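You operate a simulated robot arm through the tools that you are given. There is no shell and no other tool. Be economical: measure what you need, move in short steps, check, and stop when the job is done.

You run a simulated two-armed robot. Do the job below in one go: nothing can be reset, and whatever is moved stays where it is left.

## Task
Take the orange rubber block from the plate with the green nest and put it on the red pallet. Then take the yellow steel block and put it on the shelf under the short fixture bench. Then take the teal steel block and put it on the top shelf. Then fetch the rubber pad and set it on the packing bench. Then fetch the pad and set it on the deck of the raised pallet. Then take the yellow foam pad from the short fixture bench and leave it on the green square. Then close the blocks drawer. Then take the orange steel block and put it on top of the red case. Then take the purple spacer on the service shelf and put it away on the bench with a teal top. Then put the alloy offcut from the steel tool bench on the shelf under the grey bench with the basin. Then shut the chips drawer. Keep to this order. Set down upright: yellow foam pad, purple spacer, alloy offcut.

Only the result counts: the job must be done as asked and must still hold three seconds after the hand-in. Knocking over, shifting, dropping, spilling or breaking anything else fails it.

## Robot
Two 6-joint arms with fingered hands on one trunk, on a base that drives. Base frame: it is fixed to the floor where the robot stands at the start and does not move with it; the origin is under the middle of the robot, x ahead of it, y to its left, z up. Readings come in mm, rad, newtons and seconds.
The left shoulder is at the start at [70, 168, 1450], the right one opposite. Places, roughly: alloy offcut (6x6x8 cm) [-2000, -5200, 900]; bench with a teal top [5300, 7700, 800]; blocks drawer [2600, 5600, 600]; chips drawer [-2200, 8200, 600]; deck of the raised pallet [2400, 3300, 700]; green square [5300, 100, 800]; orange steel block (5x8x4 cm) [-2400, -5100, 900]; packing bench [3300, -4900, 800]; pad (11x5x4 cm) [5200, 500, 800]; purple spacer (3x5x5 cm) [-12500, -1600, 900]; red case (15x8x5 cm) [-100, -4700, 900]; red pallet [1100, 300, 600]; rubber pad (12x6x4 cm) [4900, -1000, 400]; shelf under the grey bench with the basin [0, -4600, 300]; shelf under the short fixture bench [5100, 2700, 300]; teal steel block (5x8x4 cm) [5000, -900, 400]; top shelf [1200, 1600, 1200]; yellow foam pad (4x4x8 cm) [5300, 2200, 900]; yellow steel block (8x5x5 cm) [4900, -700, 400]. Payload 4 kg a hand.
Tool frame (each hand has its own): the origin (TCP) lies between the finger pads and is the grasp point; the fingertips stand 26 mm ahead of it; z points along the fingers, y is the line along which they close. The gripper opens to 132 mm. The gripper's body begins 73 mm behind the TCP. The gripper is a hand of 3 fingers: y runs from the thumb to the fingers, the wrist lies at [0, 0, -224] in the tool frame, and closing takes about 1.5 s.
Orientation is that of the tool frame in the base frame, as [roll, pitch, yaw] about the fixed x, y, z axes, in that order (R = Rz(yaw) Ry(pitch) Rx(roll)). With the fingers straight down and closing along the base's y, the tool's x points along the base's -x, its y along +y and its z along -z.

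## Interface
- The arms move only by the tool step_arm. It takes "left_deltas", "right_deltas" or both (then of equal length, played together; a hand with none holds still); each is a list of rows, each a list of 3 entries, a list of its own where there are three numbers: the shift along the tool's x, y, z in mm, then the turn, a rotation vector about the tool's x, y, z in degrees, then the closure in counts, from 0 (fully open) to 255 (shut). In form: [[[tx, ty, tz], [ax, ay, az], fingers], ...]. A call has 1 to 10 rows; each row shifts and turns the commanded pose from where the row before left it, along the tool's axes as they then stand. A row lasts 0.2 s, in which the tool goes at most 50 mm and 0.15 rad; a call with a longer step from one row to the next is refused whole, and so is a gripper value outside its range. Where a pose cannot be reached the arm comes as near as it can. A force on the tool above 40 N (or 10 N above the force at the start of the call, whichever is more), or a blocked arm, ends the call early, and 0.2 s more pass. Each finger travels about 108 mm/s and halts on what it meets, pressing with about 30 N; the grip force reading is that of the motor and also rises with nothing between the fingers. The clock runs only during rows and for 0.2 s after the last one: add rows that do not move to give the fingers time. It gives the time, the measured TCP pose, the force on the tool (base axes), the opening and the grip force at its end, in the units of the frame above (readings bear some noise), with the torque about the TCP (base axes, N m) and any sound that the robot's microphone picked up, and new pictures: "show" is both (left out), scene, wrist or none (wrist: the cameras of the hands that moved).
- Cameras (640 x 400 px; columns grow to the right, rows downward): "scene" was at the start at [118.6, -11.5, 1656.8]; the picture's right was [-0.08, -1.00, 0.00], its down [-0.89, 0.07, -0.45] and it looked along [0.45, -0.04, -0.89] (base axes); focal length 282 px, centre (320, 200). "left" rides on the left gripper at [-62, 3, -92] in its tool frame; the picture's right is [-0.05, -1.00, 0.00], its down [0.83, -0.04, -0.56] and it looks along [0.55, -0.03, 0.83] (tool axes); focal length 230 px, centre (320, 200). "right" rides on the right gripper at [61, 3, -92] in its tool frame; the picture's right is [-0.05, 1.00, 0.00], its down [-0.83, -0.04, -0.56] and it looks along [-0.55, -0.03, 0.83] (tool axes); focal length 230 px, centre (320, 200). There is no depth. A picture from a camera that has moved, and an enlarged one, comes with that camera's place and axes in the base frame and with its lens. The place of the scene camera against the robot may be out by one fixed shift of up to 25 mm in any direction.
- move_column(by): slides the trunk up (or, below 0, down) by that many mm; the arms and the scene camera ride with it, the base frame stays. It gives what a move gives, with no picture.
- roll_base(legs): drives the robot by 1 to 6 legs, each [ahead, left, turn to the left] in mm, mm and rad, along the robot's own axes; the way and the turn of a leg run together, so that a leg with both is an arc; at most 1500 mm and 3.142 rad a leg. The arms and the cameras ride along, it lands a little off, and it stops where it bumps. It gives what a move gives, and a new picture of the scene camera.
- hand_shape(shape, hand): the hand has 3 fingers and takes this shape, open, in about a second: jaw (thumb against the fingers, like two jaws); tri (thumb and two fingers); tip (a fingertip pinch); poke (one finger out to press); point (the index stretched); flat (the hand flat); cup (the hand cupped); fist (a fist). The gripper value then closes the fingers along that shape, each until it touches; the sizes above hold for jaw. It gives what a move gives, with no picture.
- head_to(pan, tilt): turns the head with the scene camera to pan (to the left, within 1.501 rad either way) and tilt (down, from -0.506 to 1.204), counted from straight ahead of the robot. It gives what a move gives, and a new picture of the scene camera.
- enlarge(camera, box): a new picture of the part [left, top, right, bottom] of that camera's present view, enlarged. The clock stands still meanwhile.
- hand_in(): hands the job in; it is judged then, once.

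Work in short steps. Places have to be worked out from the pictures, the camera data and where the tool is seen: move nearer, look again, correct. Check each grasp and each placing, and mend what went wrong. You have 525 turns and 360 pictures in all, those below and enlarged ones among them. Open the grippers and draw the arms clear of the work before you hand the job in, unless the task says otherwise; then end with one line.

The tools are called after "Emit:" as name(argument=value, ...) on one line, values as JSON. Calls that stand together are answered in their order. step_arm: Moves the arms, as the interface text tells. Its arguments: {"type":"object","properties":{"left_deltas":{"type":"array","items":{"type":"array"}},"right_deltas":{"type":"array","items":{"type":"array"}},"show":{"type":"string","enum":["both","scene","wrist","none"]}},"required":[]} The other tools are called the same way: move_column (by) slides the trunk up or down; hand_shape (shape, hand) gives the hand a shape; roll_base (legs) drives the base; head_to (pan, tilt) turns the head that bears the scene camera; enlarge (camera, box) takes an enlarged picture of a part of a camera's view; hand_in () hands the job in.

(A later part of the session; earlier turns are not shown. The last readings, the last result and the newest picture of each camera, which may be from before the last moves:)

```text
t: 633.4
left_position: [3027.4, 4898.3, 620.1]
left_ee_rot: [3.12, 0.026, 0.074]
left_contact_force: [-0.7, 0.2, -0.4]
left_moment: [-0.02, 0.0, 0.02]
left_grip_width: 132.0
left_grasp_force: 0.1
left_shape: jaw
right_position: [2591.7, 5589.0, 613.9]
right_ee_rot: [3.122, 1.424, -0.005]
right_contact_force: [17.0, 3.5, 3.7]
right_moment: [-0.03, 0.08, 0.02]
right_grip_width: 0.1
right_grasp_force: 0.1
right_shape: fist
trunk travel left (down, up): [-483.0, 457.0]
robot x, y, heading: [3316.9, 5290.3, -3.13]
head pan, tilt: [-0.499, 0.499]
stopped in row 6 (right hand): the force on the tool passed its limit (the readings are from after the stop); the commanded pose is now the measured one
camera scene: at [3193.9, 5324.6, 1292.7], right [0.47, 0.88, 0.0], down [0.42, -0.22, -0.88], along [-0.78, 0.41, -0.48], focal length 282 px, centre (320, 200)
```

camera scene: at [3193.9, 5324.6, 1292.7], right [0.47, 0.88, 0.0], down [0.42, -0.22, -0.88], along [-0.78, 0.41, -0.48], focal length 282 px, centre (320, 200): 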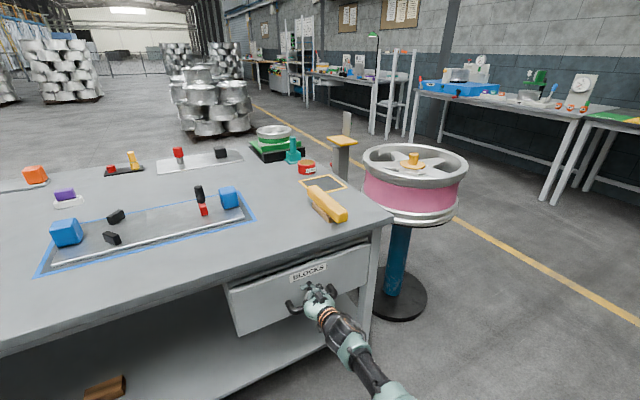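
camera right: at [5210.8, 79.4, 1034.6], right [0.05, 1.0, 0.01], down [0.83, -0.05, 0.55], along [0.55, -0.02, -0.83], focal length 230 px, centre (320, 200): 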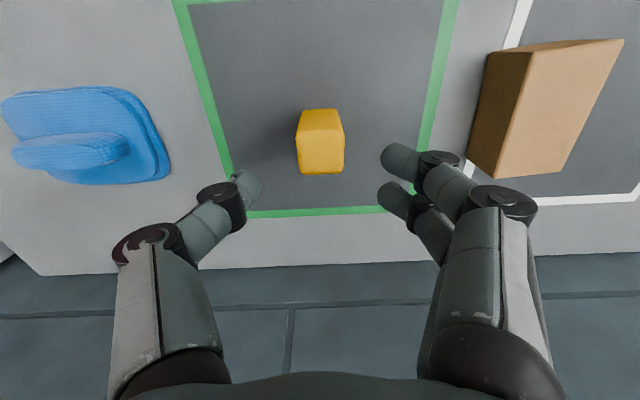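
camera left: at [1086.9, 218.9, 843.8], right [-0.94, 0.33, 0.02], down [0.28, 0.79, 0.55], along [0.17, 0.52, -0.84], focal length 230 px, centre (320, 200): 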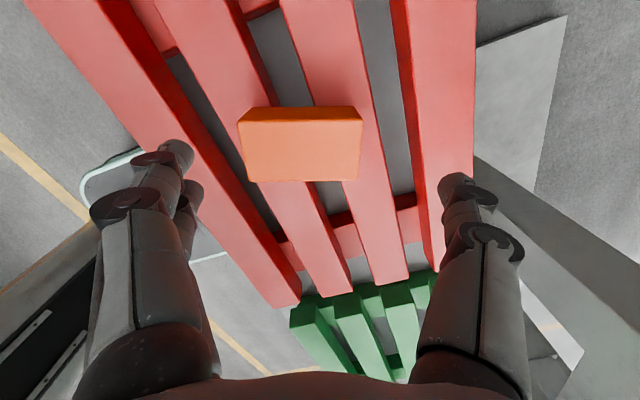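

It has come up against the stop. Push once more briefly, then enlarge to check it is fully shut.

Emit:
step_arm(right_deltas=[[[0, 0, 6], [0, 0, 0], 0], [[0, 0, 6], [0, 0, 0], 0], [[0, 0, 0], [0, 0, 0], 0]], show="none")

Emit:
step_arm(right_deltas=[[[0, 0, -30], [0, 0, 0], 0], [[0, 0, -40], [0, 0, 0], 0], [[0, 0, -40], [0, 0, 0], 0]], show="none")

Emit:
enlarge(camera="scene", box=[200, 200, 400, 350])

```text
t: 633.8
left_position: [3027.1, 4899.2, 620.8]
left_ee_rot: [3.12, 0.028, 0.07]
left_contact_force: [-0.8, 0.9, -0.3]
left_moment: [-0.02, 0.0, -0.02]
left_grip_width: 131.8
left_grasp_force: 0.0
left_shape: jaw
right_position: [2591.1, 5592.9, 610.1]
right_ee_rot: [3.128, 1.421, 0.001]
right_contact_force: [22.9, 2.4, 6.9]
right_moment: [0.0, 0.16, -0.14]
right_grip_width: 0.1
right_grasp_force: 0.0
right_shape: fist
trunk travel left (down, up): [-483.0, 457.0]
robot x, y, heading: [3317.4, 5289.4, -3.13]
head pan, tilt: [-0.499, 0.499]
stopped in row 2 (right hand): the force on the tool passed its limit (the readings are from after the stop); the commanded pose is now the measured one
```

```text
t: 634.6
left_position: [3025.4, 4900.2, 620.8]
left_ee_rot: [3.119, 0.024, 0.073]
left_contact_force: [0.3, 0.0, 0.6]
left_moment: [0.0, 0.01, 0.01]
left_grip_width: 132.1
left_grasp_force: 0.0
left_shape: jaw
right_position: [2695.2, 5592.4, 627.5]
right_ee_rot: [2.417, 1.379, -0.708]
right_contact_force: [-0.2, 0.5, -0.1]
right_moment: [-0.03, -0.01, 0.02]
right_grip_width: 0.0
right_grasp_force: 0.0
right_shape: fist
trunk travel left (down, up): [-483.0, 457.0]
robot x, y, heading: [3316.4, 5292.8, -3.131]
head pan, tilt: [-0.499, 0.499]
```

```text
2.67 times, centred on (300, 275) of scene
camera zoom: at [3192.7, 5325.6, 1292.4], right [0.47, 0.88, 0.0], down [0.42, -0.22, -0.88], along [-0.78, 0.41, -0.48], focal length 753 px, centre (373, 0)
```

zoom: 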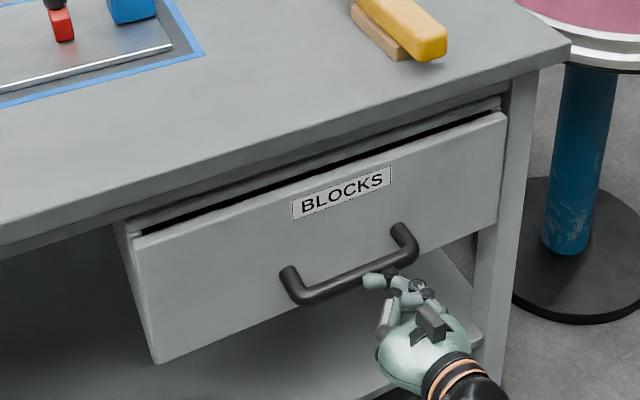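

The label shows the drawer flush with the cabinet front (panel moved ~147 mm, then a hard stop). Back away and restore the right hand.

Emit:
roll_base(legs=[[-450, 0, 0]])

Emit:
enlarge(camera="scene", box=[220, 170, 420, 295])

Emit:
hand_shape(shape="jaw", hand="right")

Emit:
move_column(by=400)

Emit:
step_arm(right_deltas=[[[0, 0, -10], [0, 8.5, 0], 0], [[0, 0, -10], [0, 8.5, 0], 0], [[0, 0, 0], [0, 8.5, 0], 0], [[0, 0, 0], [0, 8.5, 0], 0], [[0, 0, 0], [0, 8.5, 0], 0], [[0, 0, 0], [0, 8.5, 0], 0], [[0, 0, 0], [0, 8.5, 0], 0], [[0, 0, 0], [0, 8.5, 0], 0], [[0, 0, 0], [0, 8.5, 0], 0], [[0, 0, 0], [0, 5, 0], 0]], show="none")

```text
t: 637.4
left_position: [3491.6, 4905.7, 620.4]
left_ee_rot: [3.118, 0.024, 0.061]
left_contact_force: [0.0, 0.4, -0.1]
left_moment: [0.02, 0.02, -0.03]
left_grip_width: 131.9
left_grasp_force: 0.1
left_shape: jaw
right_position: [3167.4, 5605.0, 624.9]
right_ee_rot: [3.121, 1.418, -0.017]
right_contact_force: [0.6, -0.3, 0.4]
right_moment: [0.01, 0.03, 0.03]
right_grip_width: 0.0
right_grasp_force: 0.1
right_shape: fist
trunk travel left (down, up): [-483.0, 457.0]
robot x, y, heading: [3783.4, 5291.5, -3.146]
head pan, tilt: [-0.499, 0.499]
camera scene: at [3661.6, 5330.1, 1292.4], right [0.48, 0.88, 0.0], down [0.42, -0.23, -0.88], along [-0.77, 0.42, -0.48], focal length 282 px, centre (320, 200)
```

scene: 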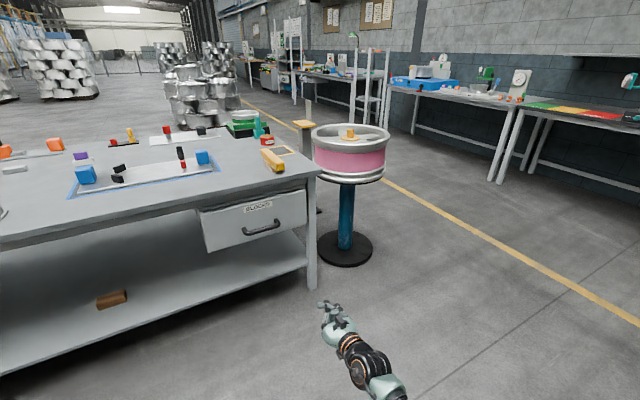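

```text
3.20 times, centred on (320, 232) of scene
camera zoom: at [3661.6, 5330.1, 1292.4], right [0.48, 0.88, 0.0], down [0.42, -0.23, -0.88], along [-0.77, 0.42, -0.48], focal length 904 px, centre (320, 96)
```

zoom: 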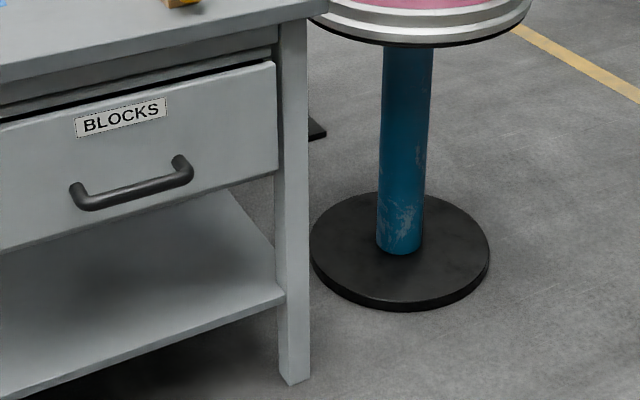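

```text
t: 638.3
left_position: [3490.0, 4906.6, 620.4]
left_ee_rot: [3.119, 0.026, 0.062]
left_contact_force: [0.5, -0.6, -0.2]
left_moment: [0.01, 0.03, 0.03]
left_grip_width: 131.9
left_grasp_force: 0.1
left_shape: jaw
right_position: [3167.2, 5604.5, 625.0]
right_ee_rot: [3.122, 1.419, -0.017]
right_contact_force: [-0.6, 0.4, 0.0]
right_moment: [0.0, 0.01, 0.01]
right_grip_width: 58.0
right_grasp_force: 0.1
right_shape: jaw
trunk travel left (down, up): [-483.0, 457.0]
robot x, y, heading: [3785.2, 5293.3, -3.14]
head pan, tilt: [-0.499, 0.499]
```

```text
t: 642.1
left_position: [3489.4, 4905.0, 1020.2]
left_ee_rot: [3.118, 0.024, 0.062]
left_contact_force: [1.5, 0.1, 0.2]
left_moment: [0.02, 0.01, 0.0]
left_grip_width: 131.9
left_grasp_force: 0.1
left_shape: jaw
right_position: [3166.8, 5605.1, 1025.9]
right_ee_rot: [3.123, 1.419, -0.017]
right_contact_force: [0.3, 0.1, 0.7]
right_moment: [-0.03, -0.01, 0.0]
right_grip_width: 57.7
right_grasp_force: 0.0
right_shape: jaw
trunk travel left (down, up): [-883.0, 57.0]
robot x, y, heading: [3784.4, 5291.1, -3.14]
head pan, tilt: [-0.499, 0.499]
```

```text
t: 644.4
left_position: [3489.9, 4905.4, 1020.2]
left_ee_rot: [3.118, 0.026, 0.062]
left_contact_force: [-0.6, 0.7, 1.2]
left_moment: [0.0, 0.02, -0.02]
left_grip_width: 131.8
left_grasp_force: 0.0
left_shape: jaw
right_position: [3213.1, 5662.0, 1031.8]
right_ee_rot: [3.126, 0.001, 0.004]
right_contact_force: [0.3, 0.5, 0.2]
right_moment: [0.02, 0.0, -0.02]
right_grip_width: 58.0
right_grasp_force: 0.1
right_shape: jaw
right hand out of reach, approached as far as the arm can: row 1, 2, 7, 8, 9, 10
trunk travel left (down, up): [-883.0, 57.0]
robot x, y, heading: [3787.3, 5293.5, -3.139]
head pan, tilt: [-0.499, 0.499]
```

Drawer is shut. Bring the right hand back inside comfortable reach for travel.

Emit:
step_arm(right_deltas=[[[40, 0, -5], [0, 0, 0], 0], [[40, 0, -5], [0, 0, 0], 0], [[30, 0, 0], [0, 0, 0], 0], [[0, 0, 0], [0, 0, 0], 0]], show="none")

```text
t: 645.4
left_position: [3490.3, 4905.4, 1019.1]
left_ee_rot: [3.121, 0.024, 0.062]
left_contact_force: [-0.6, 0.4, -0.4]
left_moment: [0.03, 0.01, -0.01]
left_grip_width: 132.0
left_grasp_force: 0.0
left_shape: jaw
right_position: [3323.3, 5662.8, 1044.3]
right_ee_rot: [3.138, -0.003, 0.005]
right_contact_force: [-0.4, 0.4, 0.4]
right_moment: [0.03, 0.0, -0.02]
right_grip_width: 58.0
right_grasp_force: 0.1
right_shape: jaw
trunk travel left (down, up): [-883.0, 57.0]
robot x, y, heading: [3783.8, 5290.3, -3.141]
head pan, tilt: [-0.499, 0.499]
```

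Head for the far south benches: turn to −y, drive down the aisle, then into the corridor.

Emit:
roll_base(legs=[[0, 0, 1.571], [1500, 0, 0], [1500, 0, 0], [430, 0, 0], [0, -1450, 0]])

```text
t: 672.5
left_position: [2702.1, 1644.4, 1018.1]
left_ee_rot: [3.12, 0.024, 1.618]
left_contact_force: [0.7, -0.7, -0.5]
left_moment: [0.03, 0.02, -0.04]
left_grip_width: 131.9
left_grasp_force: 0.1
left_shape: jaw
right_position: [1942.7, 1488.2, 1044.1]
right_ee_rot: [3.138, -0.005, 1.562]
right_contact_force: [0.5, 0.2, -0.5]
right_moment: [0.02, -0.01, 0.01]
right_grip_width: 57.9
right_grasp_force: 0.1
right_shape: jaw
trunk travel left (down, up): [-883.0, 57.0]
robot x, y, heading: [2318.2, 1946.7, -1.587]
head pan, tilt: [-0.499, 0.499]
camera scene: at [2280.1, 1809.3, 1692.3], right [-0.87, 0.49, 0.0], down [0.23, 0.42, -0.88], along [-0.43, -0.77, -0.48], focal length 282 px, centre (320, 200)
```

scene: 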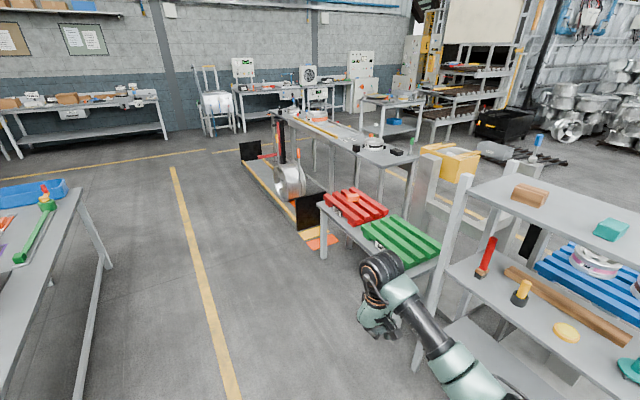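

Emit:
roll_base(legs=[[0, -70, 0.012], [1500, 0, 0], [1500, 0, 0], [1500, 0, 0], [900, 0, 0]])

Emit:
head_to(pan=-0.9, tilt=0.4)

```text
t: 698.8
left_position: [2476.6, -3732.0, 1019.4]
left_ee_rot: [3.119, 0.025, 1.604]
left_contact_force: [-0.3, 0.1, -0.2]
left_moment: [0.02, 0.02, 0.01]
left_grip_width: 132.1
left_grasp_force: 0.0
left_shape: jaw
right_position: [1714.2, -3876.4, 1044.0]
right_ee_rot: [3.141, -0.005, 1.549]
right_contact_force: [0.4, 0.2, -0.4]
right_moment: [0.0, 0.02, -0.06]
right_grip_width: 57.8
right_grasp_force: 0.1
right_shape: jaw
trunk travel left (down, up): [-883.0, 57.0]
robot x, y, heading: [2099.3, -3425.0, -1.599]
head pan, tilt: [-0.499, 0.499]
camera scene: at [2055.1, -3559.2, 1692.4], right [-0.86, 0.5, 0.0], down [0.24, 0.41, -0.88], along [-0.44, -0.76, -0.48], focal length 282 px, centre (320, 200)
```

scene: 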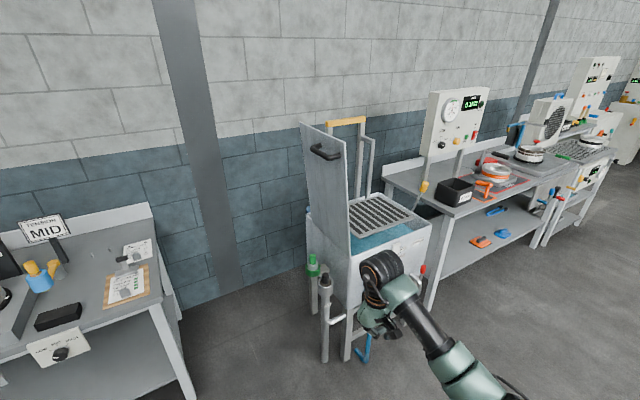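

```text
t: 699.6
left_position: [2475.0, -3732.1, 1019.8]
left_ee_rot: [3.119, 0.024, 1.605]
left_contact_force: [-0.1, -0.2, 0.0]
left_moment: [0.0, 0.04, -0.02]
left_grip_width: 132.0
left_grasp_force: 0.0
left_shape: jaw
right_position: [1715.1, -3877.5, 1043.2]
right_ee_rot: [3.138, -0.003, 1.548]
right_contact_force: [0.4, 0.4, -0.2]
right_moment: [0.01, -0.03, 0.01]
right_grip_width: 57.7
right_grasp_force: 0.0
right_shape: jaw
trunk travel left (down, up): [-883.0, 57.0]
robot x, y, heading: [2094.0, -3426.6, -1.6]
head pan, tilt: [-0.901, 0.4]
camera scene: at [2026.7, -3537.7, 1701.4], right [-0.6, 0.8, 0.0], down [0.31, 0.23, -0.92], along [-0.74, -0.55, -0.39], focal length 282 px, centre (320, 200)
```

scene: 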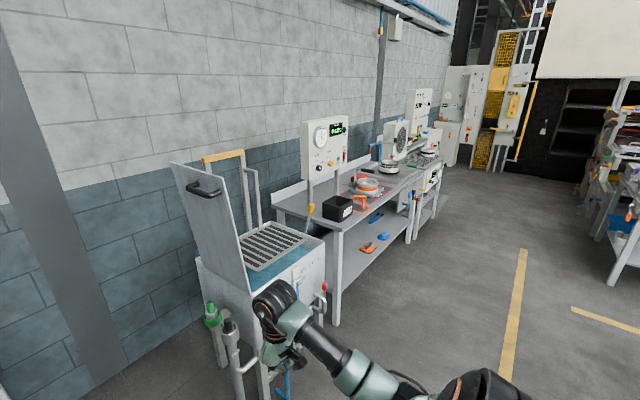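

Washer and electronics benches along the south wall. Slide west at y≈−3350, keeping clear.

Emit:
roll_base(legs=[[-80, 0, 0.03], [0, -1500, 0], [0, -500, 0]])

Emit:
head_to(pan=0.0, tilt=0.5)

Emit:
head_to(pan=-1.0, tilt=0.4)

```text
t: 710.1
left_position: [530.1, -3684.0, 1020.7]
left_ee_rot: [3.12, 0.024, 1.671]
left_contact_force: [0.0, 0.5, 0.1]
left_moment: [-0.02, -0.04, -0.03]
left_grip_width: 132.1
left_grasp_force: 0.0
left_shape: jaw
right_position: [-220.4, -3878.5, 1043.4]
right_ee_rot: [3.14, -0.003, 1.615]
right_contact_force: [-0.7, -0.4, -0.4]
right_moment: [-0.01, 0.01, -0.01]
right_grip_width: 57.9
right_grasp_force: 0.0
right_shape: jaw
trunk travel left (down, up): [-883.0, 57.0]
robot x, y, heading: [135.3, -3404.4, -1.535]
head pan, tilt: [-0.901, 0.4]
camera scene: at [70.0, -3519.7, 1701.6], right [-0.65, 0.76, 0.0], down [0.29, 0.25, -0.92], along [-0.7, -0.6, -0.39], focal length 282 px, centre (320, 200)
```

scene: 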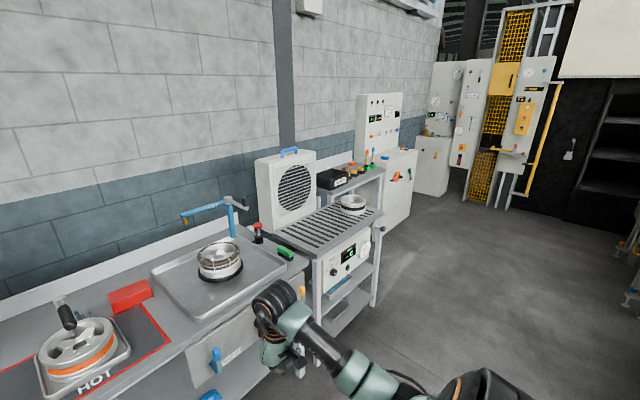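

```text
t: 711.3
left_position: [530.4, -3683.6, 1020.2]
left_ee_rot: [3.118, 0.025, 1.67]
left_contact_force: [-0.1, -0.4, -0.2]
left_moment: [-0.01, 0.05, 0.01]
left_grip_width: 132.1
left_grasp_force: 0.1
left_shape: jaw
right_position: [-221.0, -3878.7, 1041.9]
right_ee_rot: [3.139, -0.003, 1.614]
right_contact_force: [0.2, -0.2, -0.6]
right_moment: [-0.02, 0.01, 0.02]
right_grip_width: 57.9
right_grasp_force: 0.1
right_shape: jaw
trunk travel left (down, up): [-883.0, 57.0]
robot x, y, heading: [129.8, -3405.2, -1.53]
head pan, tilt: [0.0, 0.499]
camera scene: at [142.0, -3550.4, 1692.3], right [-1.0, -0.04, 0.0], down [-0.02, 0.48, -0.88], along [0.03, -0.88, -0.48], focal length 282 px, centre (320, 200)
```

scene: 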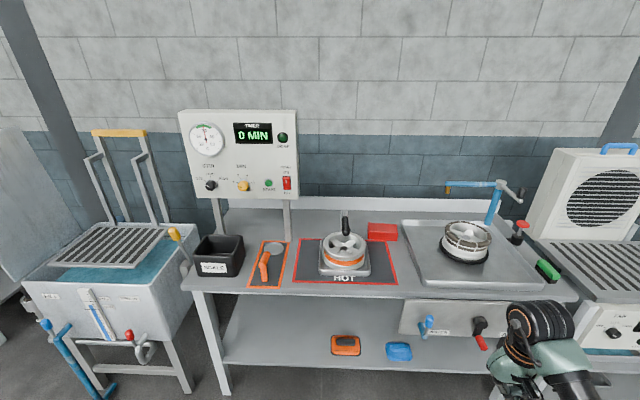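

```text
t: 712.6
left_position: [529.1, -3683.4, 1019.7]
left_ee_rot: [3.119, 0.023, 1.67]
left_contact_force: [0.1, -0.3, 0.4]
left_moment: [0.02, 0.01, 0.03]
left_grip_width: 131.9
left_grasp_force: 0.1
left_shape: jaw
right_position: [-221.6, -3879.2, 1042.5]
right_ee_rot: [3.137, -0.003, 1.614]
right_contact_force: [-0.2, 0.3, 0.4]
right_moment: [0.01, 0.0, -0.02]
right_grip_width: 58.0
right_grasp_force: 0.0
right_shape: jaw
trunk travel left (down, up): [-883.0, 57.0]
robot x, y, heading: [132.2, -3401.6, -1.531]
head pan, tilt: [-1.0, 0.4]
camera scene: at [62.2, -3512.6, 1701.4], right [-0.57, 0.82, 0.0], down [0.32, 0.22, -0.92], along [-0.75, -0.53, -0.39], focal length 282 px, centre (320, 200)
```

scene: 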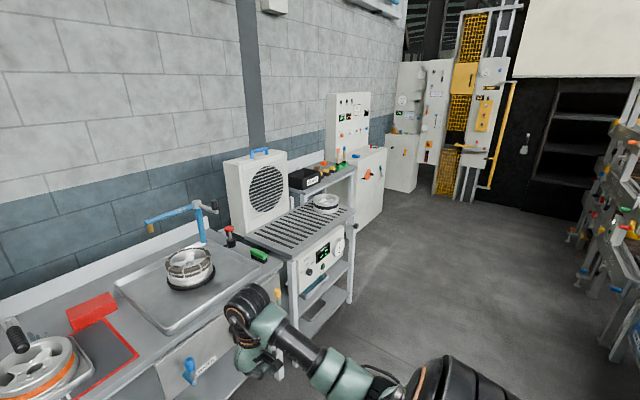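

This is the grey bench with the basin; the red case is at ≈ (−136, −4742). The steel tool bench should be further west; slide on to x≈−1900 and look.

Emit:
roll_base(legs=[[0, 0, -0.04], [0, -1200, 0], [0, -850, 0]])

Emit:
head_to(pan=0.0, tilt=0.5)

```text
t: 723.2
left_position: [-1536.7, -3680.0, 1019.6]
left_ee_rot: [3.117, 0.026, 1.62]
left_contact_force: [0.2, 0.6, -1.0]
left_moment: [-0.03, 0.03, -0.02]
left_grip_width: 131.8
left_grasp_force: 0.1
left_shape: jaw
right_position: [-2293.8, -3838.9, 1043.2]
right_ee_rot: [3.139, -0.002, 1.564]
right_contact_force: [0.2, -0.2, -0.8]
right_moment: [0.0, 0.01, -0.03]
right_grip_width: 58.1
right_grasp_force: 0.0
right_shape: jaw
trunk travel left (down, up): [-883.0, 57.0]
robot x, y, heading: [-1922.7, -3377.9, -1.58]
head pan, tilt: [-1.0, 0.4]
camera scene: at [-1992.6, -3485.9, 1701.5], right [-0.53, 0.85, 0.0], down [0.33, 0.21, -0.92], along [-0.78, -0.49, -0.39], focal length 282 px, centre (320, 200)
```

scene: 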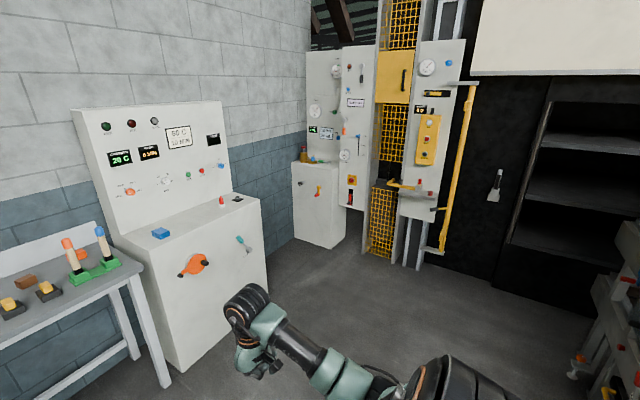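

```text
t: 724.5
left_position: [-1536.1, -3680.3, 1019.8]
left_ee_rot: [3.117, 0.024, 1.621]
left_contact_force: [-0.4, 0.0, -0.7]
left_moment: [0.01, 0.02, -0.01]
left_grip_width: 132.0
left_grasp_force: 0.1
left_shape: jaw
right_position: [-2294.9, -3838.5, 1043.5]
right_ee_rot: [3.139, -0.005, 1.565]
right_contact_force: [-0.2, 0.2, 0.8]
right_moment: [-0.02, -0.02, -0.02]
right_grip_width: 58.0
right_grasp_force: 0.0
right_shape: jaw
trunk travel left (down, up): [-883.0, 57.0]
robot x, y, heading: [-1921.6, -3381.8, -1.578]
head pan, tilt: [0.0, 0.499]
camera scene: at [-1916.3, -3527.6, 1692.3], right [-1.0, 0.01, 0.0], down [0.0, 0.48, -0.88], along [-0.01, -0.88, -0.48], focal length 282 px, centre (320, 200)
```

scene: 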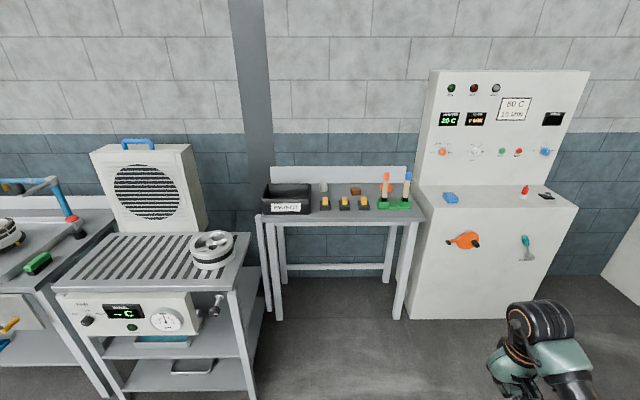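

Emit:
enlarge(camera="scene", box=[240, 150, 430, 270])

```text
3.33 times, centred on (335, 210) of scene
camera zoom: at [-1916.3, -3527.6, 1692.3], right [-1.0, 0.01, 0.0], down [0.0, 0.48, -0.88], along [-0.01, -0.88, -0.48], focal length 942 px, centre (270, 167)
```

zoom: 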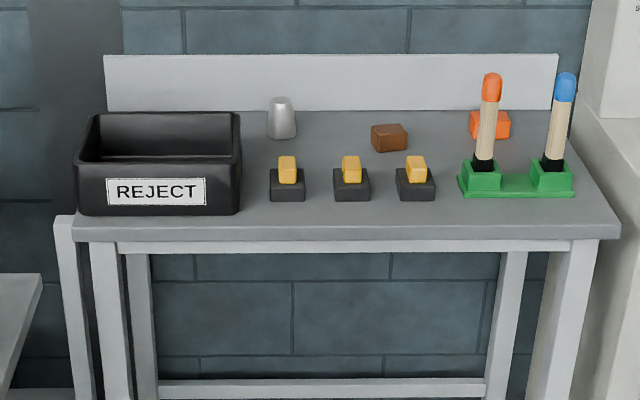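

Orange block ≈ (−2350, −5200) behind two tall rods; alloy offcut ≈ (−1958, −5220). I'll come in beside the rods (x≈−2190), then shift sideways. Set the right hand ready first.

Emit:
step_arm(right_deltas=[[[-35, 18, 2], [0, 0, 0], 0], [[-35, 18, 2], [0, 0, 0], 0], [[-35, 18, 2], [0, 0, 0], 0], [[-35, 18, 2], [0, 0, 0], 0], [[0, 0, 0], [0, 0, 0], 0]], show="none")

Emit:
move_column(by=55)

Emit:
roll_base(legs=[[0, 20, 0.006], [700, 0, 0]])

```text
t: 725.7
left_position: [-1536.4, -3679.5, 1020.2]
left_ee_rot: [3.121, 0.023, 1.621]
left_contact_force: [-0.3, 0.1, -0.6]
left_moment: [0.04, 0.03, 0.01]
left_grip_width: 132.0
left_grasp_force: 0.0
left_shape: jaw
right_position: [-2270.6, -3943.6, 1046.5]
right_ee_rot: [3.112, 0.006, 1.565]
right_contact_force: [-0.2, 0.7, 0.2]
right_moment: [-0.02, -0.02, 0.0]
right_grip_width: 58.0
right_grasp_force: 0.1
right_shape: jaw
right hand out of reach, approached as far as the arm can: row 3, 4
trunk travel left (down, up): [-883.0, 57.0]
robot x, y, heading: [-1923.0, -3382.2, -1.575]
head pan, tilt: [0.0, 0.499]
```

```text
t: 726.6
left_position: [-1536.0, -3679.9, 1074.5]
left_ee_rot: [3.118, 0.025, 1.62]
left_contact_force: [-0.5, 0.3, 0.6]
left_moment: [0.01, 0.0, 0.0]
left_grip_width: 131.8
left_grasp_force: 0.0
left_shape: jaw
right_position: [-2272.3, -3942.5, 1101.2]
right_ee_rot: [3.112, 0.004, 1.565]
right_contact_force: [0.1, -0.8, 0.1]
right_moment: [0.02, -0.03, -0.05]
right_grip_width: 58.0
right_grasp_force: 0.0
right_shape: jaw
trunk travel left (down, up): [-938.0, 2.0]
robot x, y, heading: [-1919.8, -3380.7, -1.587]
head pan, tilt: [0.0, 0.499]
```

```text
t: 730.8
left_position: [-1537.7, -4379.8, 1075.5]
left_ee_rot: [3.116, 0.026, 1.596]
left_contact_force: [0.3, 1.1, 0.8]
left_moment: [-0.02, 0.03, 0.0]
left_grip_width: 132.0
left_grasp_force: 0.0
left_shape: jaw
right_position: [-2279.2, -4622.7, 1102.7]
right_ee_rot: [3.112, 0.006, 1.542]
right_contact_force: [-0.3, 0.5, -0.5]
right_moment: [0.02, -0.01, -0.03]
right_grip_width: 58.2
right_grasp_force: 0.1
right_shape: jaw
trunk travel left (down, up): [-938.0, 2.0]
robot x, y, heading: [-1918.7, -4070.6, -1.605]
head pan, tilt: [0.0, 0.499]
camera scene: at [-1913.1, -4216.5, 1747.5], right [-1.0, 0.03, 0.0], down [0.02, 0.48, -0.88], along [-0.03, -0.88, -0.48], focal length 282 px, centre (320, 200)
```

scene: 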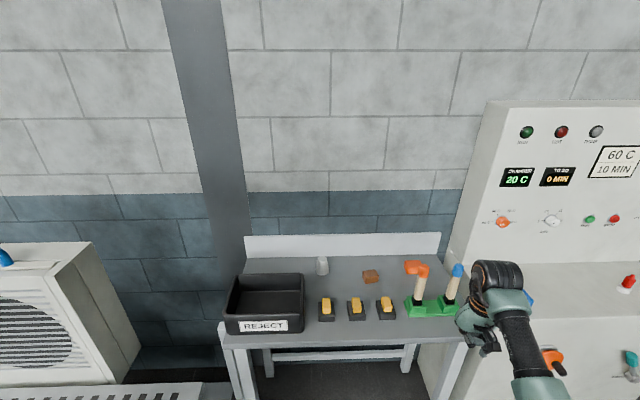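

Triangulated: block ≈ (−2345, −5145, 900), bench top ≈ 880, rods at y≈−4966 up to z≈1080. Shift the base left so the hand passes beside the rods, and check the gripper opening.

Emit:
roll_base(legs=[[0, 105, 0.034]])

Emit:
step_arm(right_deltas=[[[10, 0, 0], [0, 0, 0], 60], [[10, 0, 0], [0, 0, 0], 30], [[10, 0, 0], [0, 0, 0], 0], [[0, 0, 0], [0, 0, 0], 0], [[0, 0, 0], [0, 0, 0], 0]], show="none")

```text
t: 732.0
left_position: [-1427.0, -4370.2, 1076.6]
left_ee_rot: [3.114, 0.025, 1.626]
left_contact_force: [0.6, -0.8, 0.0]
left_moment: [-0.02, -0.06, -0.02]
left_grip_width: 132.1
left_grasp_force: 0.1
left_shape: jaw
right_position: [-2160.6, -4636.8, 1100.0]
right_ee_rot: [3.109, 0.006, 1.57]
right_contact_force: [-1.1, -0.1, 0.0]
right_moment: [0.01, -0.01, -0.01]
right_grip_width: 57.9
right_grasp_force: 0.1
right_shape: jaw
trunk travel left (down, up): [-938.0, 2.0]
robot x, y, heading: [-1813.4, -4076.6, -1.574]
head pan, tilt: [0.0, 0.499]
camera scene: at [-1810.7, -4220.5, 1747.3], right [-1.0, 0.0, 0.0], down [0.01, 0.48, -0.88], along [0.0, -0.88, -0.48], focal length 282 px, centre (320, 200)
```

scene: 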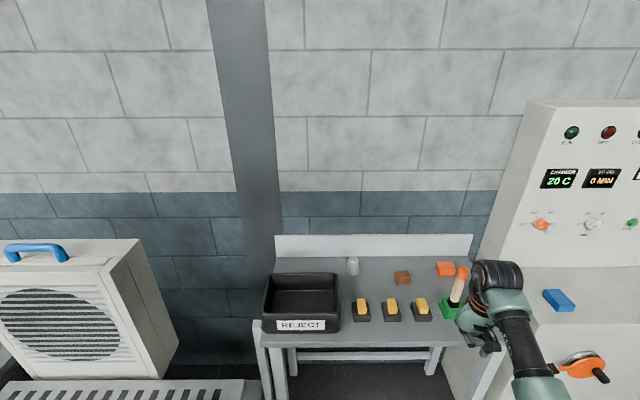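

```text
t: 733.2
left_position: [-1423.6, -4370.8, 1074.6]
left_ee_rot: [3.116, 0.024, 1.628]
left_contact_force: [0.3, -0.6, -0.5]
left_moment: [-0.03, 0.03, -0.01]
left_grip_width: 131.9
left_grasp_force: 0.1
left_shape: jaw
right_position: [-2158.2, -4608.9, 1101.0]
right_ee_rot: [3.111, 0.003, 1.571]
right_contact_force: [0.2, -0.3, -0.2]
right_moment: [0.01, 0.0, 0.0]
right_grip_width: 58.2
right_grasp_force: 0.0
right_shape: jaw
trunk travel left (down, up): [-938.0, 2.0]
robot x, y, heading: [-1808.3, -4070.4, -1.578]
head pan, tilt: [0.0, 0.499]
```

The right gripper opens only to 58 mm; reset its shape and cycle it.

Emit:
hand_shape(shape="jaw", hand="right")

Emit:
step_arm(right_deltas=[[[0, 0, 0], [0, 0, 0], 200], [[0, 0, 0], [0, 0, 0], 255], [[0, 0, 0], [0, 0, 0], 255], [[0, 0, 0], [0, 0, 0], 120], [[0, 0, 0], [0, 0, 0], 0], [[0, 0, 0], [0, 0, 0], 0], [[0, 0, 0], [0, 0, 0], 0], [[0, 0, 0], [0, 0, 0], 0]], show="wrist")

```text
t: 734.1
left_position: [-1421.9, -4370.8, 1074.9]
left_ee_rot: [3.119, 0.025, 1.626]
left_contact_force: [0.5, 0.1, -0.2]
left_moment: [-0.01, 0.0, 0.02]
left_grip_width: 131.9
left_grasp_force: 0.1
left_shape: jaw
right_position: [-2156.7, -4607.9, 1102.5]
right_ee_rot: [3.111, 0.005, 1.569]
right_contact_force: [0.7, 0.6, 0.0]
right_moment: [-0.02, -0.02, 0.0]
right_grip_width: 58.0
right_grasp_force: 0.1
right_shape: jaw
trunk travel left (down, up): [-938.0, 2.0]
robot x, y, heading: [-1810.2, -4075.9, -1.575]
head pan, tilt: [0.0, 0.499]
```

```text
t: 735.9
left_position: [-1422.8, -4370.8, 1075.4]
left_ee_rot: [3.119, 0.025, 1.626]
left_contact_force: [-1.1, -0.4, 0.6]
left_moment: [0.0, 0.0, 0.01]
left_grip_width: 132.2
left_grasp_force: 0.0
left_shape: jaw
right_position: [-2156.0, -4606.8, 1101.8]
right_ee_rot: [3.113, 0.005, 1.569]
right_contact_force: [0.2, -0.5, 0.4]
right_moment: [-0.02, 0.0, -0.01]
right_grip_width: 131.9
right_grasp_force: 0.0
right_shape: jaw
trunk travel left (down, up): [-938.0, 2.0]
robot x, y, heading: [-1808.9, -4071.2, -1.571]
head pan, tilt: [0.0, 0.499]
camera right: at [-2156.1, -4547.5, 1193.0], right [1.0, -0.05, 0.03], down [-0.06, -0.83, 0.56], along [-0.01, -0.56, -0.83], focal length 230 px, centre (320, 200)
```

right: 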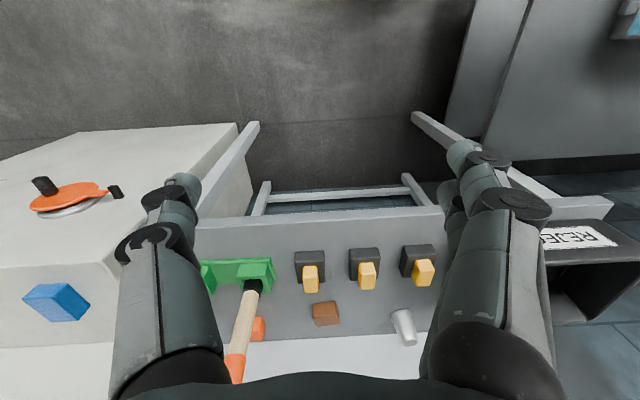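

Gripper opens fully again. Table legs at x≈−1662/−2471, y≈−4860: stop the base before them. Extend the arm 50 mm and drive 490 mm forward.

Emit:
step_arm(right_deltas=[[[-25, 0, 0], [0, 0, 0], 0], [[-25, 0, 0], [0, 0, 0], 0], [[0, 0, 0], [0, 0, 0], 0]], show="none")

Emit:
roll_base(legs=[[485, 0, 0]])

Emit:
enlarge(camera="right", box=[0, 0, 640, 400])

```text
t: 736.7
left_position: [-1422.3, -4369.7, 1075.5]
left_ee_rot: [3.118, 0.027, 1.628]
left_contact_force: [0.0, 0.1, -0.6]
left_moment: [-0.02, 0.0, -0.03]
left_grip_width: 132.0
left_grasp_force: 0.1
left_shape: jaw
right_position: [-2163.6, -4649.5, 1104.3]
right_ee_rot: [3.104, 0.008, 1.569]
right_contact_force: [0.6, 0.1, 0.2]
right_moment: [-0.03, 0.02, 0.02]
right_grip_width: 131.8
right_grasp_force: 0.1
right_shape: jaw
right hand out of reach, approached as far as the arm can: row 2
trunk travel left (down, up): [-938.0, 2.0]
robot x, y, heading: [-1805.4, -4071.9, -1.576]
head pan, tilt: [0.0, 0.499]
```

```text
t: 739.5
left_position: [-1435.8, -4841.0, 1075.7]
left_ee_rot: [3.117, 0.02, 1.64]
left_contact_force: [0.8, 0.6, -0.1]
left_moment: [-0.04, -0.01, 0.0]
left_grip_width: 132.0
left_grasp_force: 0.1
left_shape: jaw
right_position: [-2170.4, -5130.2, 1102.8]
right_ee_rot: [3.101, 0.005, 1.582]
right_contact_force: [0.3, 0.1, 0.1]
right_moment: [0.03, -0.02, 0.0]
right_grip_width: 132.1
right_grasp_force: 0.1
right_shape: jaw
trunk travel left (down, up): [-938.0, 2.0]
robot x, y, heading: [-1819.8, -4549.2, -1.562]
head pan, tilt: [0.0, 0.499]
camera scene: at [-1819.5, -4696.9, 1747.1], right [-1.0, -0.01, 0.0], down [0.0, 0.48, -0.88], along [0.01, -0.88, -0.48], focal length 282 px, centre (320, 200)
```

scene: 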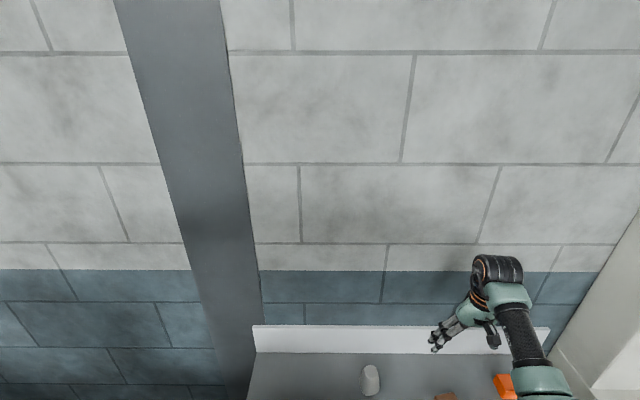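

```text
1.00 times, centred on (320, 200) of right
camera zoom: at [-2171.7, -5070.0, 1193.3], right [1.0, -0.04, 0.04], down [-0.05, -0.83, 0.56], along [0.01, -0.56, -0.83], focal length 230 px, centre (320, 200)
```

zoom: 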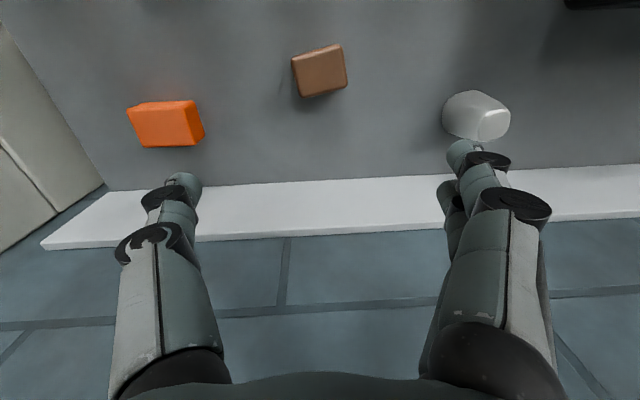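

Excellent view: orange block at (−2338, −5143), offcut at (−1975, −5149). Shift the base right 168 mm.

Emit:
roll_base(legs=[[12, -168, -0.009]])

Emit:
enlarge(camera="right", box=[0, 0, 640, 400])

```text
t: 741.0
left_position: [-1598.9, -4855.3, 1074.0]
left_ee_rot: [3.121, 0.025, 1.63]
left_contact_force: [-0.1, -0.9, 0.1]
left_moment: [-0.01, -0.01, 0.01]
left_grip_width: 131.9
left_grasp_force: 0.0
left_shape: jaw
right_position: [-2338.5, -5137.3, 1104.4]
right_ee_rot: [3.106, 0.007, 1.573]
right_contact_force: [0.1, -0.9, 0.9]
right_moment: [0.01, 0.01, 0.0]
right_grip_width: 131.9
right_grasp_force: 0.0
right_shape: jaw
trunk travel left (down, up): [-938.0, 2.0]
robot x, y, heading: [-1988.9, -4557.1, -1.573]
head pan, tilt: [0.0, 0.499]
camera scene: at [-1978.5, -4706.4, 1747.4], right [-1.0, 0.0, 0.0], down [0.0, 0.48, -0.88], along [0.0, -0.88, -0.48], focal length 282 px, centre (320, 200)
```

scene: 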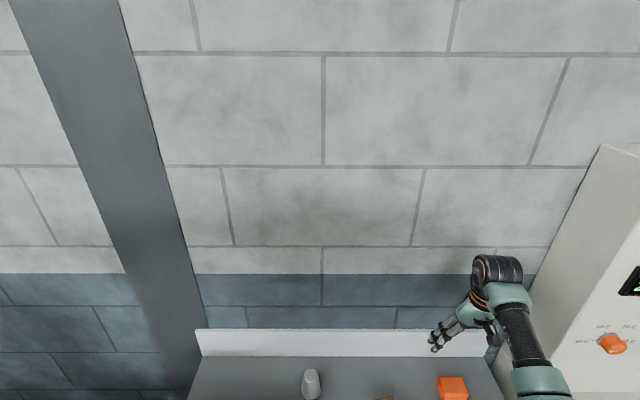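

```text
1.00 times, centred on (320, 200) of right
camera zoom: at [-2337.7, -5076.9, 1196.4], right [1.0, -0.05, 0.03], down [-0.06, -0.83, 0.56], along [0.0, -0.56, -0.83], focal length 230 px, centre (320, 200)
```

zoom: 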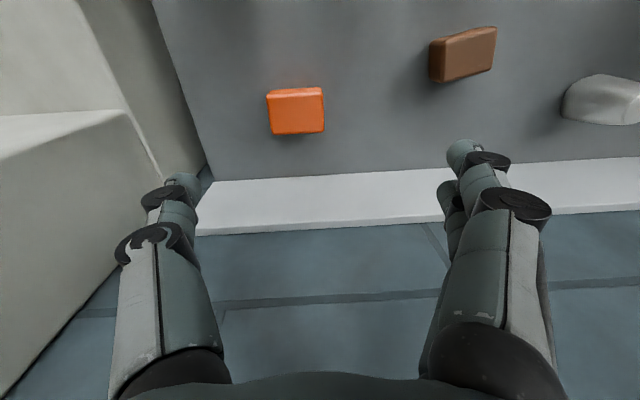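

Block centre refined to ≈ (−2361, −5146). Adjust and lower the hand 60 mm.

Emit:
step_arm(right_deltas=[[[-3, -12, 30], [0, 0, 0], 0], [[-3, -11, 30], [0, 0, 0], 0], [[0, 0, 0], [0, 0, 0], 0]], show="none")

Emit:
move_column(by=-100)

Emit:
enlarge(camera="right", box=[0, 0, 640, 400])

```text
t: 741.8
left_position: [-1602.3, -4856.3, 1074.4]
left_ee_rot: [3.12, 0.023, 1.631]
left_contact_force: [0.2, 0.1, 0.6]
left_moment: [-0.03, -0.03, -0.02]
left_grip_width: 131.9
left_grasp_force: 0.0
left_shape: jaw
right_position: [-2364.9, -5143.8, 1043.0]
right_ee_rot: [3.105, 0.009, 1.575]
right_contact_force: [-0.5, -0.2, 0.1]
right_moment: [0.0, 0.02, 0.04]
right_grip_width: 132.0
right_grasp_force: 0.1
right_shape: jaw
trunk travel left (down, up): [-938.0, 2.0]
robot x, y, heading: [-1990.2, -4557.2, -1.573]
head pan, tilt: [0.0, 0.499]
```

```text
t: 743.0
left_position: [-1602.6, -4857.9, 979.7]
left_ee_rot: [3.119, 0.035, 1.628]
left_contact_force: [4.5, 1.4, 18.4]
left_moment: [0.03, 1.64, -0.17]
left_grip_width: 131.9
left_grasp_force: 0.2
left_shape: jaw
right_position: [-2364.9, -5144.2, 944.6]
right_ee_rot: [3.103, 0.008, 1.573]
right_contact_force: [0.2, 0.2, 0.8]
right_moment: [0.03, 0.01, 0.0]
right_grip_width: 131.7
right_grasp_force: 0.1
right_shape: jaw
trunk travel left (down, up): [-840.0, 100.0]
robot x, y, heading: [-1989.9, -4560.1, -1.569]
head pan, tilt: [0.0, 0.499]
stopped: the force on the tool passed its limit (the readings are from after the stop); the commanded pose is now the measured one
```

```text
1.00 times, centred on (320, 200) of right
camera zoom: at [-2364.6, -5083.1, 1036.2], right [1.0, -0.05, 0.04], down [-0.06, -0.83, 0.56], along [0.01, -0.56, -0.83], focal length 230 px, centre (320, 200)
```

zoom: 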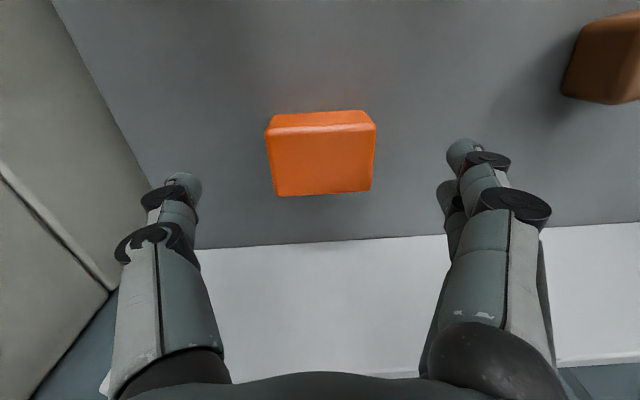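

The left hand touched the reject bin. Raise 30 mm at once and check the bin.

Emit:
move_column(by=40)

Emit:
enlarge(camera="left", box=[0, 0, 640, 400])

```text
t: 743.8
left_position: [-1602.8, -4858.3, 1017.8]
left_ee_rot: [3.117, 0.032, 1.63]
left_contact_force: [0.0, 0.3, 0.2]
left_moment: [-0.01, 0.0, -0.03]
left_grip_width: 131.9
left_grasp_force: 0.1
left_shape: jaw
right_position: [-2364.3, -5145.7, 984.9]
right_ee_rot: [3.104, 0.007, 1.573]
right_contact_force: [0.0, 0.3, 0.2]
right_moment: [-0.01, -0.02, 0.0]
right_grip_width: 131.7
right_grasp_force: 0.1
right_shape: jaw
trunk travel left (down, up): [-880.0, 60.0]
robot x, y, heading: [-1986.9, -4555.8, -1.569]
head pan, tilt: [0.0, 0.499]
```

```text
1.00 times, centred on (320, 200) of left
camera zoom: at [-1599.2, -4917.0, 1112.0], right [-0.99, -0.11, -0.02], down [-0.11, 0.84, 0.53], along [-0.04, 0.53, -0.85], focal length 230 px, centre (320, 200)
```

zoom: 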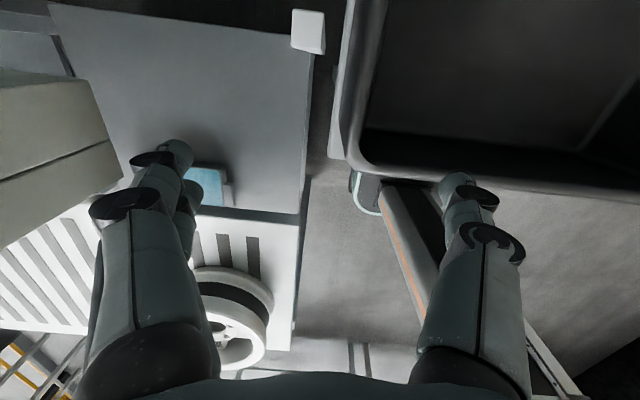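

The bin is in place. Draw the left hand back from it.

Emit:
step_arm(left_deltas=[[[30, 10, -10], [0, 0, 0], 0], [[30, 10, -5], [0, 0, 0], 0], [[30, 10, 0], [0, 0, 0], 0], [[30, 10, 0], [0, 0, 0], 0], [[0, 0, 0], [0, 0, 0], 0]], show="none")

```text
t: 745.0
left_position: [-1601.7, -4858.0, 1017.8]
left_ee_rot: [3.119, 0.03, 1.628]
left_contact_force: [-0.2, 0.9, -0.4]
left_moment: [0.02, 0.01, -0.04]
left_grip_width: 132.1
left_grasp_force: 0.1
left_shape: jaw
left hand out of reach, approached as far as the arm can: row 1, 2, 3, 4
right_position: [-2364.6, -5144.6, 984.3]
right_ee_rot: [3.102, 0.006, 1.575]
right_contact_force: [0.2, -0.2, -0.5]
right_moment: [-0.03, -0.02, 0.01]
right_grip_width: 132.3
right_grasp_force: 0.1
right_shape: jaw
trunk travel left (down, up): [-880.0, 60.0]
robot x, y, heading: [-1989.3, -4559.6, -1.569]
head pan, tilt: [0.0, 0.499]
```

It's at its inner limit; instead close the left gripper and move it 50 mm outward, clear of the bin (left edge x≈−1620).

Emit:
step_arm(left_deltas=[[[-30, 2, 4], [0, 0, 0], 150], [[-30, 2, 4], [0, 0, 0], 255], [[-30, 2, 4], [0, 0, 0], 255], [[-20, 2, 3], [0, 0, 0], 255], [[0, 0, 0], [0, 0, 0], 255], [[0, 0, 0], [0, 0, 0], 255], [[0, 0, 0], [0, 0, 0], 255]], show="wrist")

```text
t: 746.6
left_position: [-1586.8, -4966.6, 1004.5]
left_ee_rot: [3.118, 0.032, 1.629]
left_contact_force: [0.0, 0.3, 0.2]
left_moment: [0.02, 0.0, -0.03]
left_grip_width: 0.0
left_grasp_force: 29.3
left_shape: jaw
right_position: [-2365.3, -5145.8, 984.9]
right_ee_rot: [3.103, 0.008, 1.574]
right_contact_force: [-0.1, -0.2, 0.1]
right_moment: [-0.01, -0.01, 0.03]
right_grip_width: 132.0
right_grasp_force: 0.1
right_shape: jaw
trunk travel left (down, up): [-880.0, 60.0]
robot x, y, heading: [-1988.0, -4559.8, -1.57]
head pan, tilt: [0.0, 0.499]
camera left: at [-1584.5, -5025.5, 1099.5], right [-0.99, -0.11, -0.02], down [-0.11, 0.84, 0.53], along [-0.04, 0.53, -0.85], focal length 230 px, centre (320, 200)
```

left: 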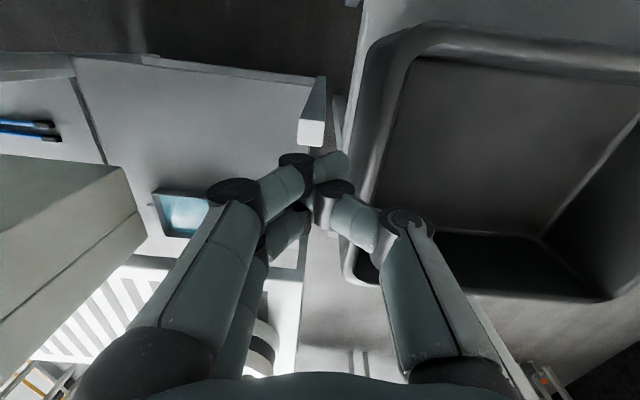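

The hand moved forward beside the bin instead. Shift it outward 50 mm to stand clear of the bin edge.

Emit:
step_arm(left_deltas=[[[0, 25, 0], [0, 0, 0], 255], [[0, 30, 0], [0, 0, 0], 255], [[0, 0, 0], [0, 0, 0], 255]], show="wrist")

```text
t: 747.4
left_position: [-1531.9, -4963.4, 1009.2]
left_ee_rot: [3.119, 0.033, 1.627]
left_contact_force: [0.2, -0.1, -0.2]
left_moment: [0.0, -0.02, -0.03]
left_grip_width: 0.3
left_grasp_force: 30.4
left_shape: jaw
right_position: [-2364.5, -5145.0, 984.3]
right_ee_rot: [3.101, 0.008, 1.574]
right_contact_force: [-0.3, 0.4, 0.3]
right_moment: [-0.01, -0.01, 0.03]
right_grip_width: 132.1
right_grasp_force: 0.1
right_shape: jaw
trunk travel left (down, up): [-880.0, 60.0]
robot x, y, heading: [-1990.2, -4559.4, -1.57]
head pan, tilt: [0.0, 0.499]
camera left: at [-1530.3, -5020.6, 1102.8], right [-0.99, -0.11, -0.02], down [-0.11, 0.84, 0.53], along [-0.04, 0.53, -0.85], focal length 230 px, centre (320, 200)
```

left: 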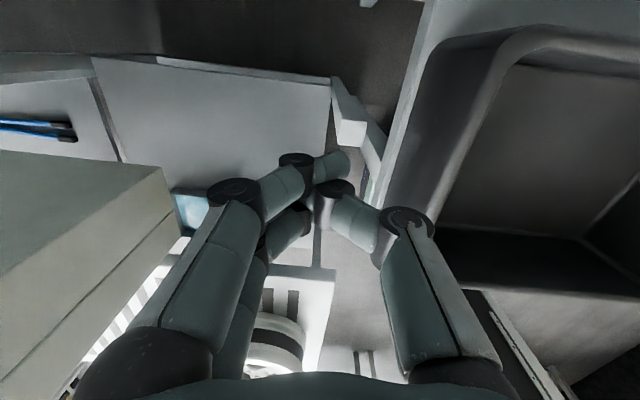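

Centre it between bin and blower (−15 mm), then lower the trunk 80 mm.

Emit:
step_arm(left_deltas=[[[0, -16, 0], [0, 0, 0], 255], [[0, 0, 0], [0, 0, 0], 255]], show="none")

Emit:
move_column(by=-80)

Emit:
enlarge(camera="right", box=[0, 0, 640, 400])

```text
t: 748.0
left_position: [-1548.6, -4962.9, 1009.1]
left_ee_rot: [3.118, 0.031, 1.63]
left_contact_force: [-0.8, 0.1, 0.5]
left_moment: [0.01, -0.02, -0.02]
left_grip_width: 0.0
left_grasp_force: 29.9
left_shape: jaw
right_position: [-2363.0, -5144.1, 985.1]
right_ee_rot: [3.105, 0.008, 1.576]
right_contact_force: [0.6, -0.4, -0.3]
right_moment: [0.0, -0.01, -0.01]
right_grip_width: 131.9
right_grasp_force: 0.0
right_shape: jaw
trunk travel left (down, up): [-880.0, 60.0]
robot x, y, heading: [-1985.4, -4561.0, -1.571]
head pan, tilt: [0.0, 0.499]
```

```text
t: 749.2
left_position: [-1548.3, -4964.0, 930.2]
left_ee_rot: [3.119, 0.033, 1.628]
left_contact_force: [0.2, -0.3, 0.1]
left_moment: [0.0, -0.01, -0.01]
left_grip_width: 0.0
left_grasp_force: 29.2
left_shape: jaw
right_position: [-2363.7, -5143.3, 905.0]
right_ee_rot: [3.105, 0.009, 1.575]
right_contact_force: [0.0, -0.6, -1.0]
right_moment: [-0.01, 0.0, -0.01]
right_grip_width: 131.7
right_grasp_force: 0.1
right_shape: jaw
trunk travel left (down, up): [-800.0, 140.0]
robot x, y, heading: [-1985.2, -4560.7, -1.571]
head pan, tilt: [0.0, 0.499]
```

```text
1.00 times, centred on (320, 200) of right
camera zoom: at [-2364.1, -5083.7, 996.5], right [1.0, -0.05, 0.04], down [-0.06, -0.83, 0.56], along [0.0, -0.56, -0.83], focal length 230 px, centre (320, 200)
```

zoom: 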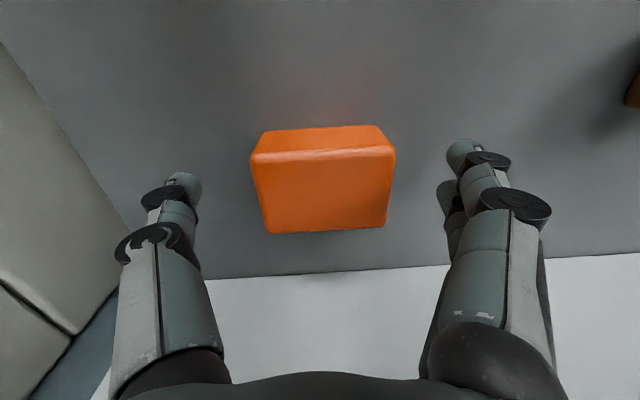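

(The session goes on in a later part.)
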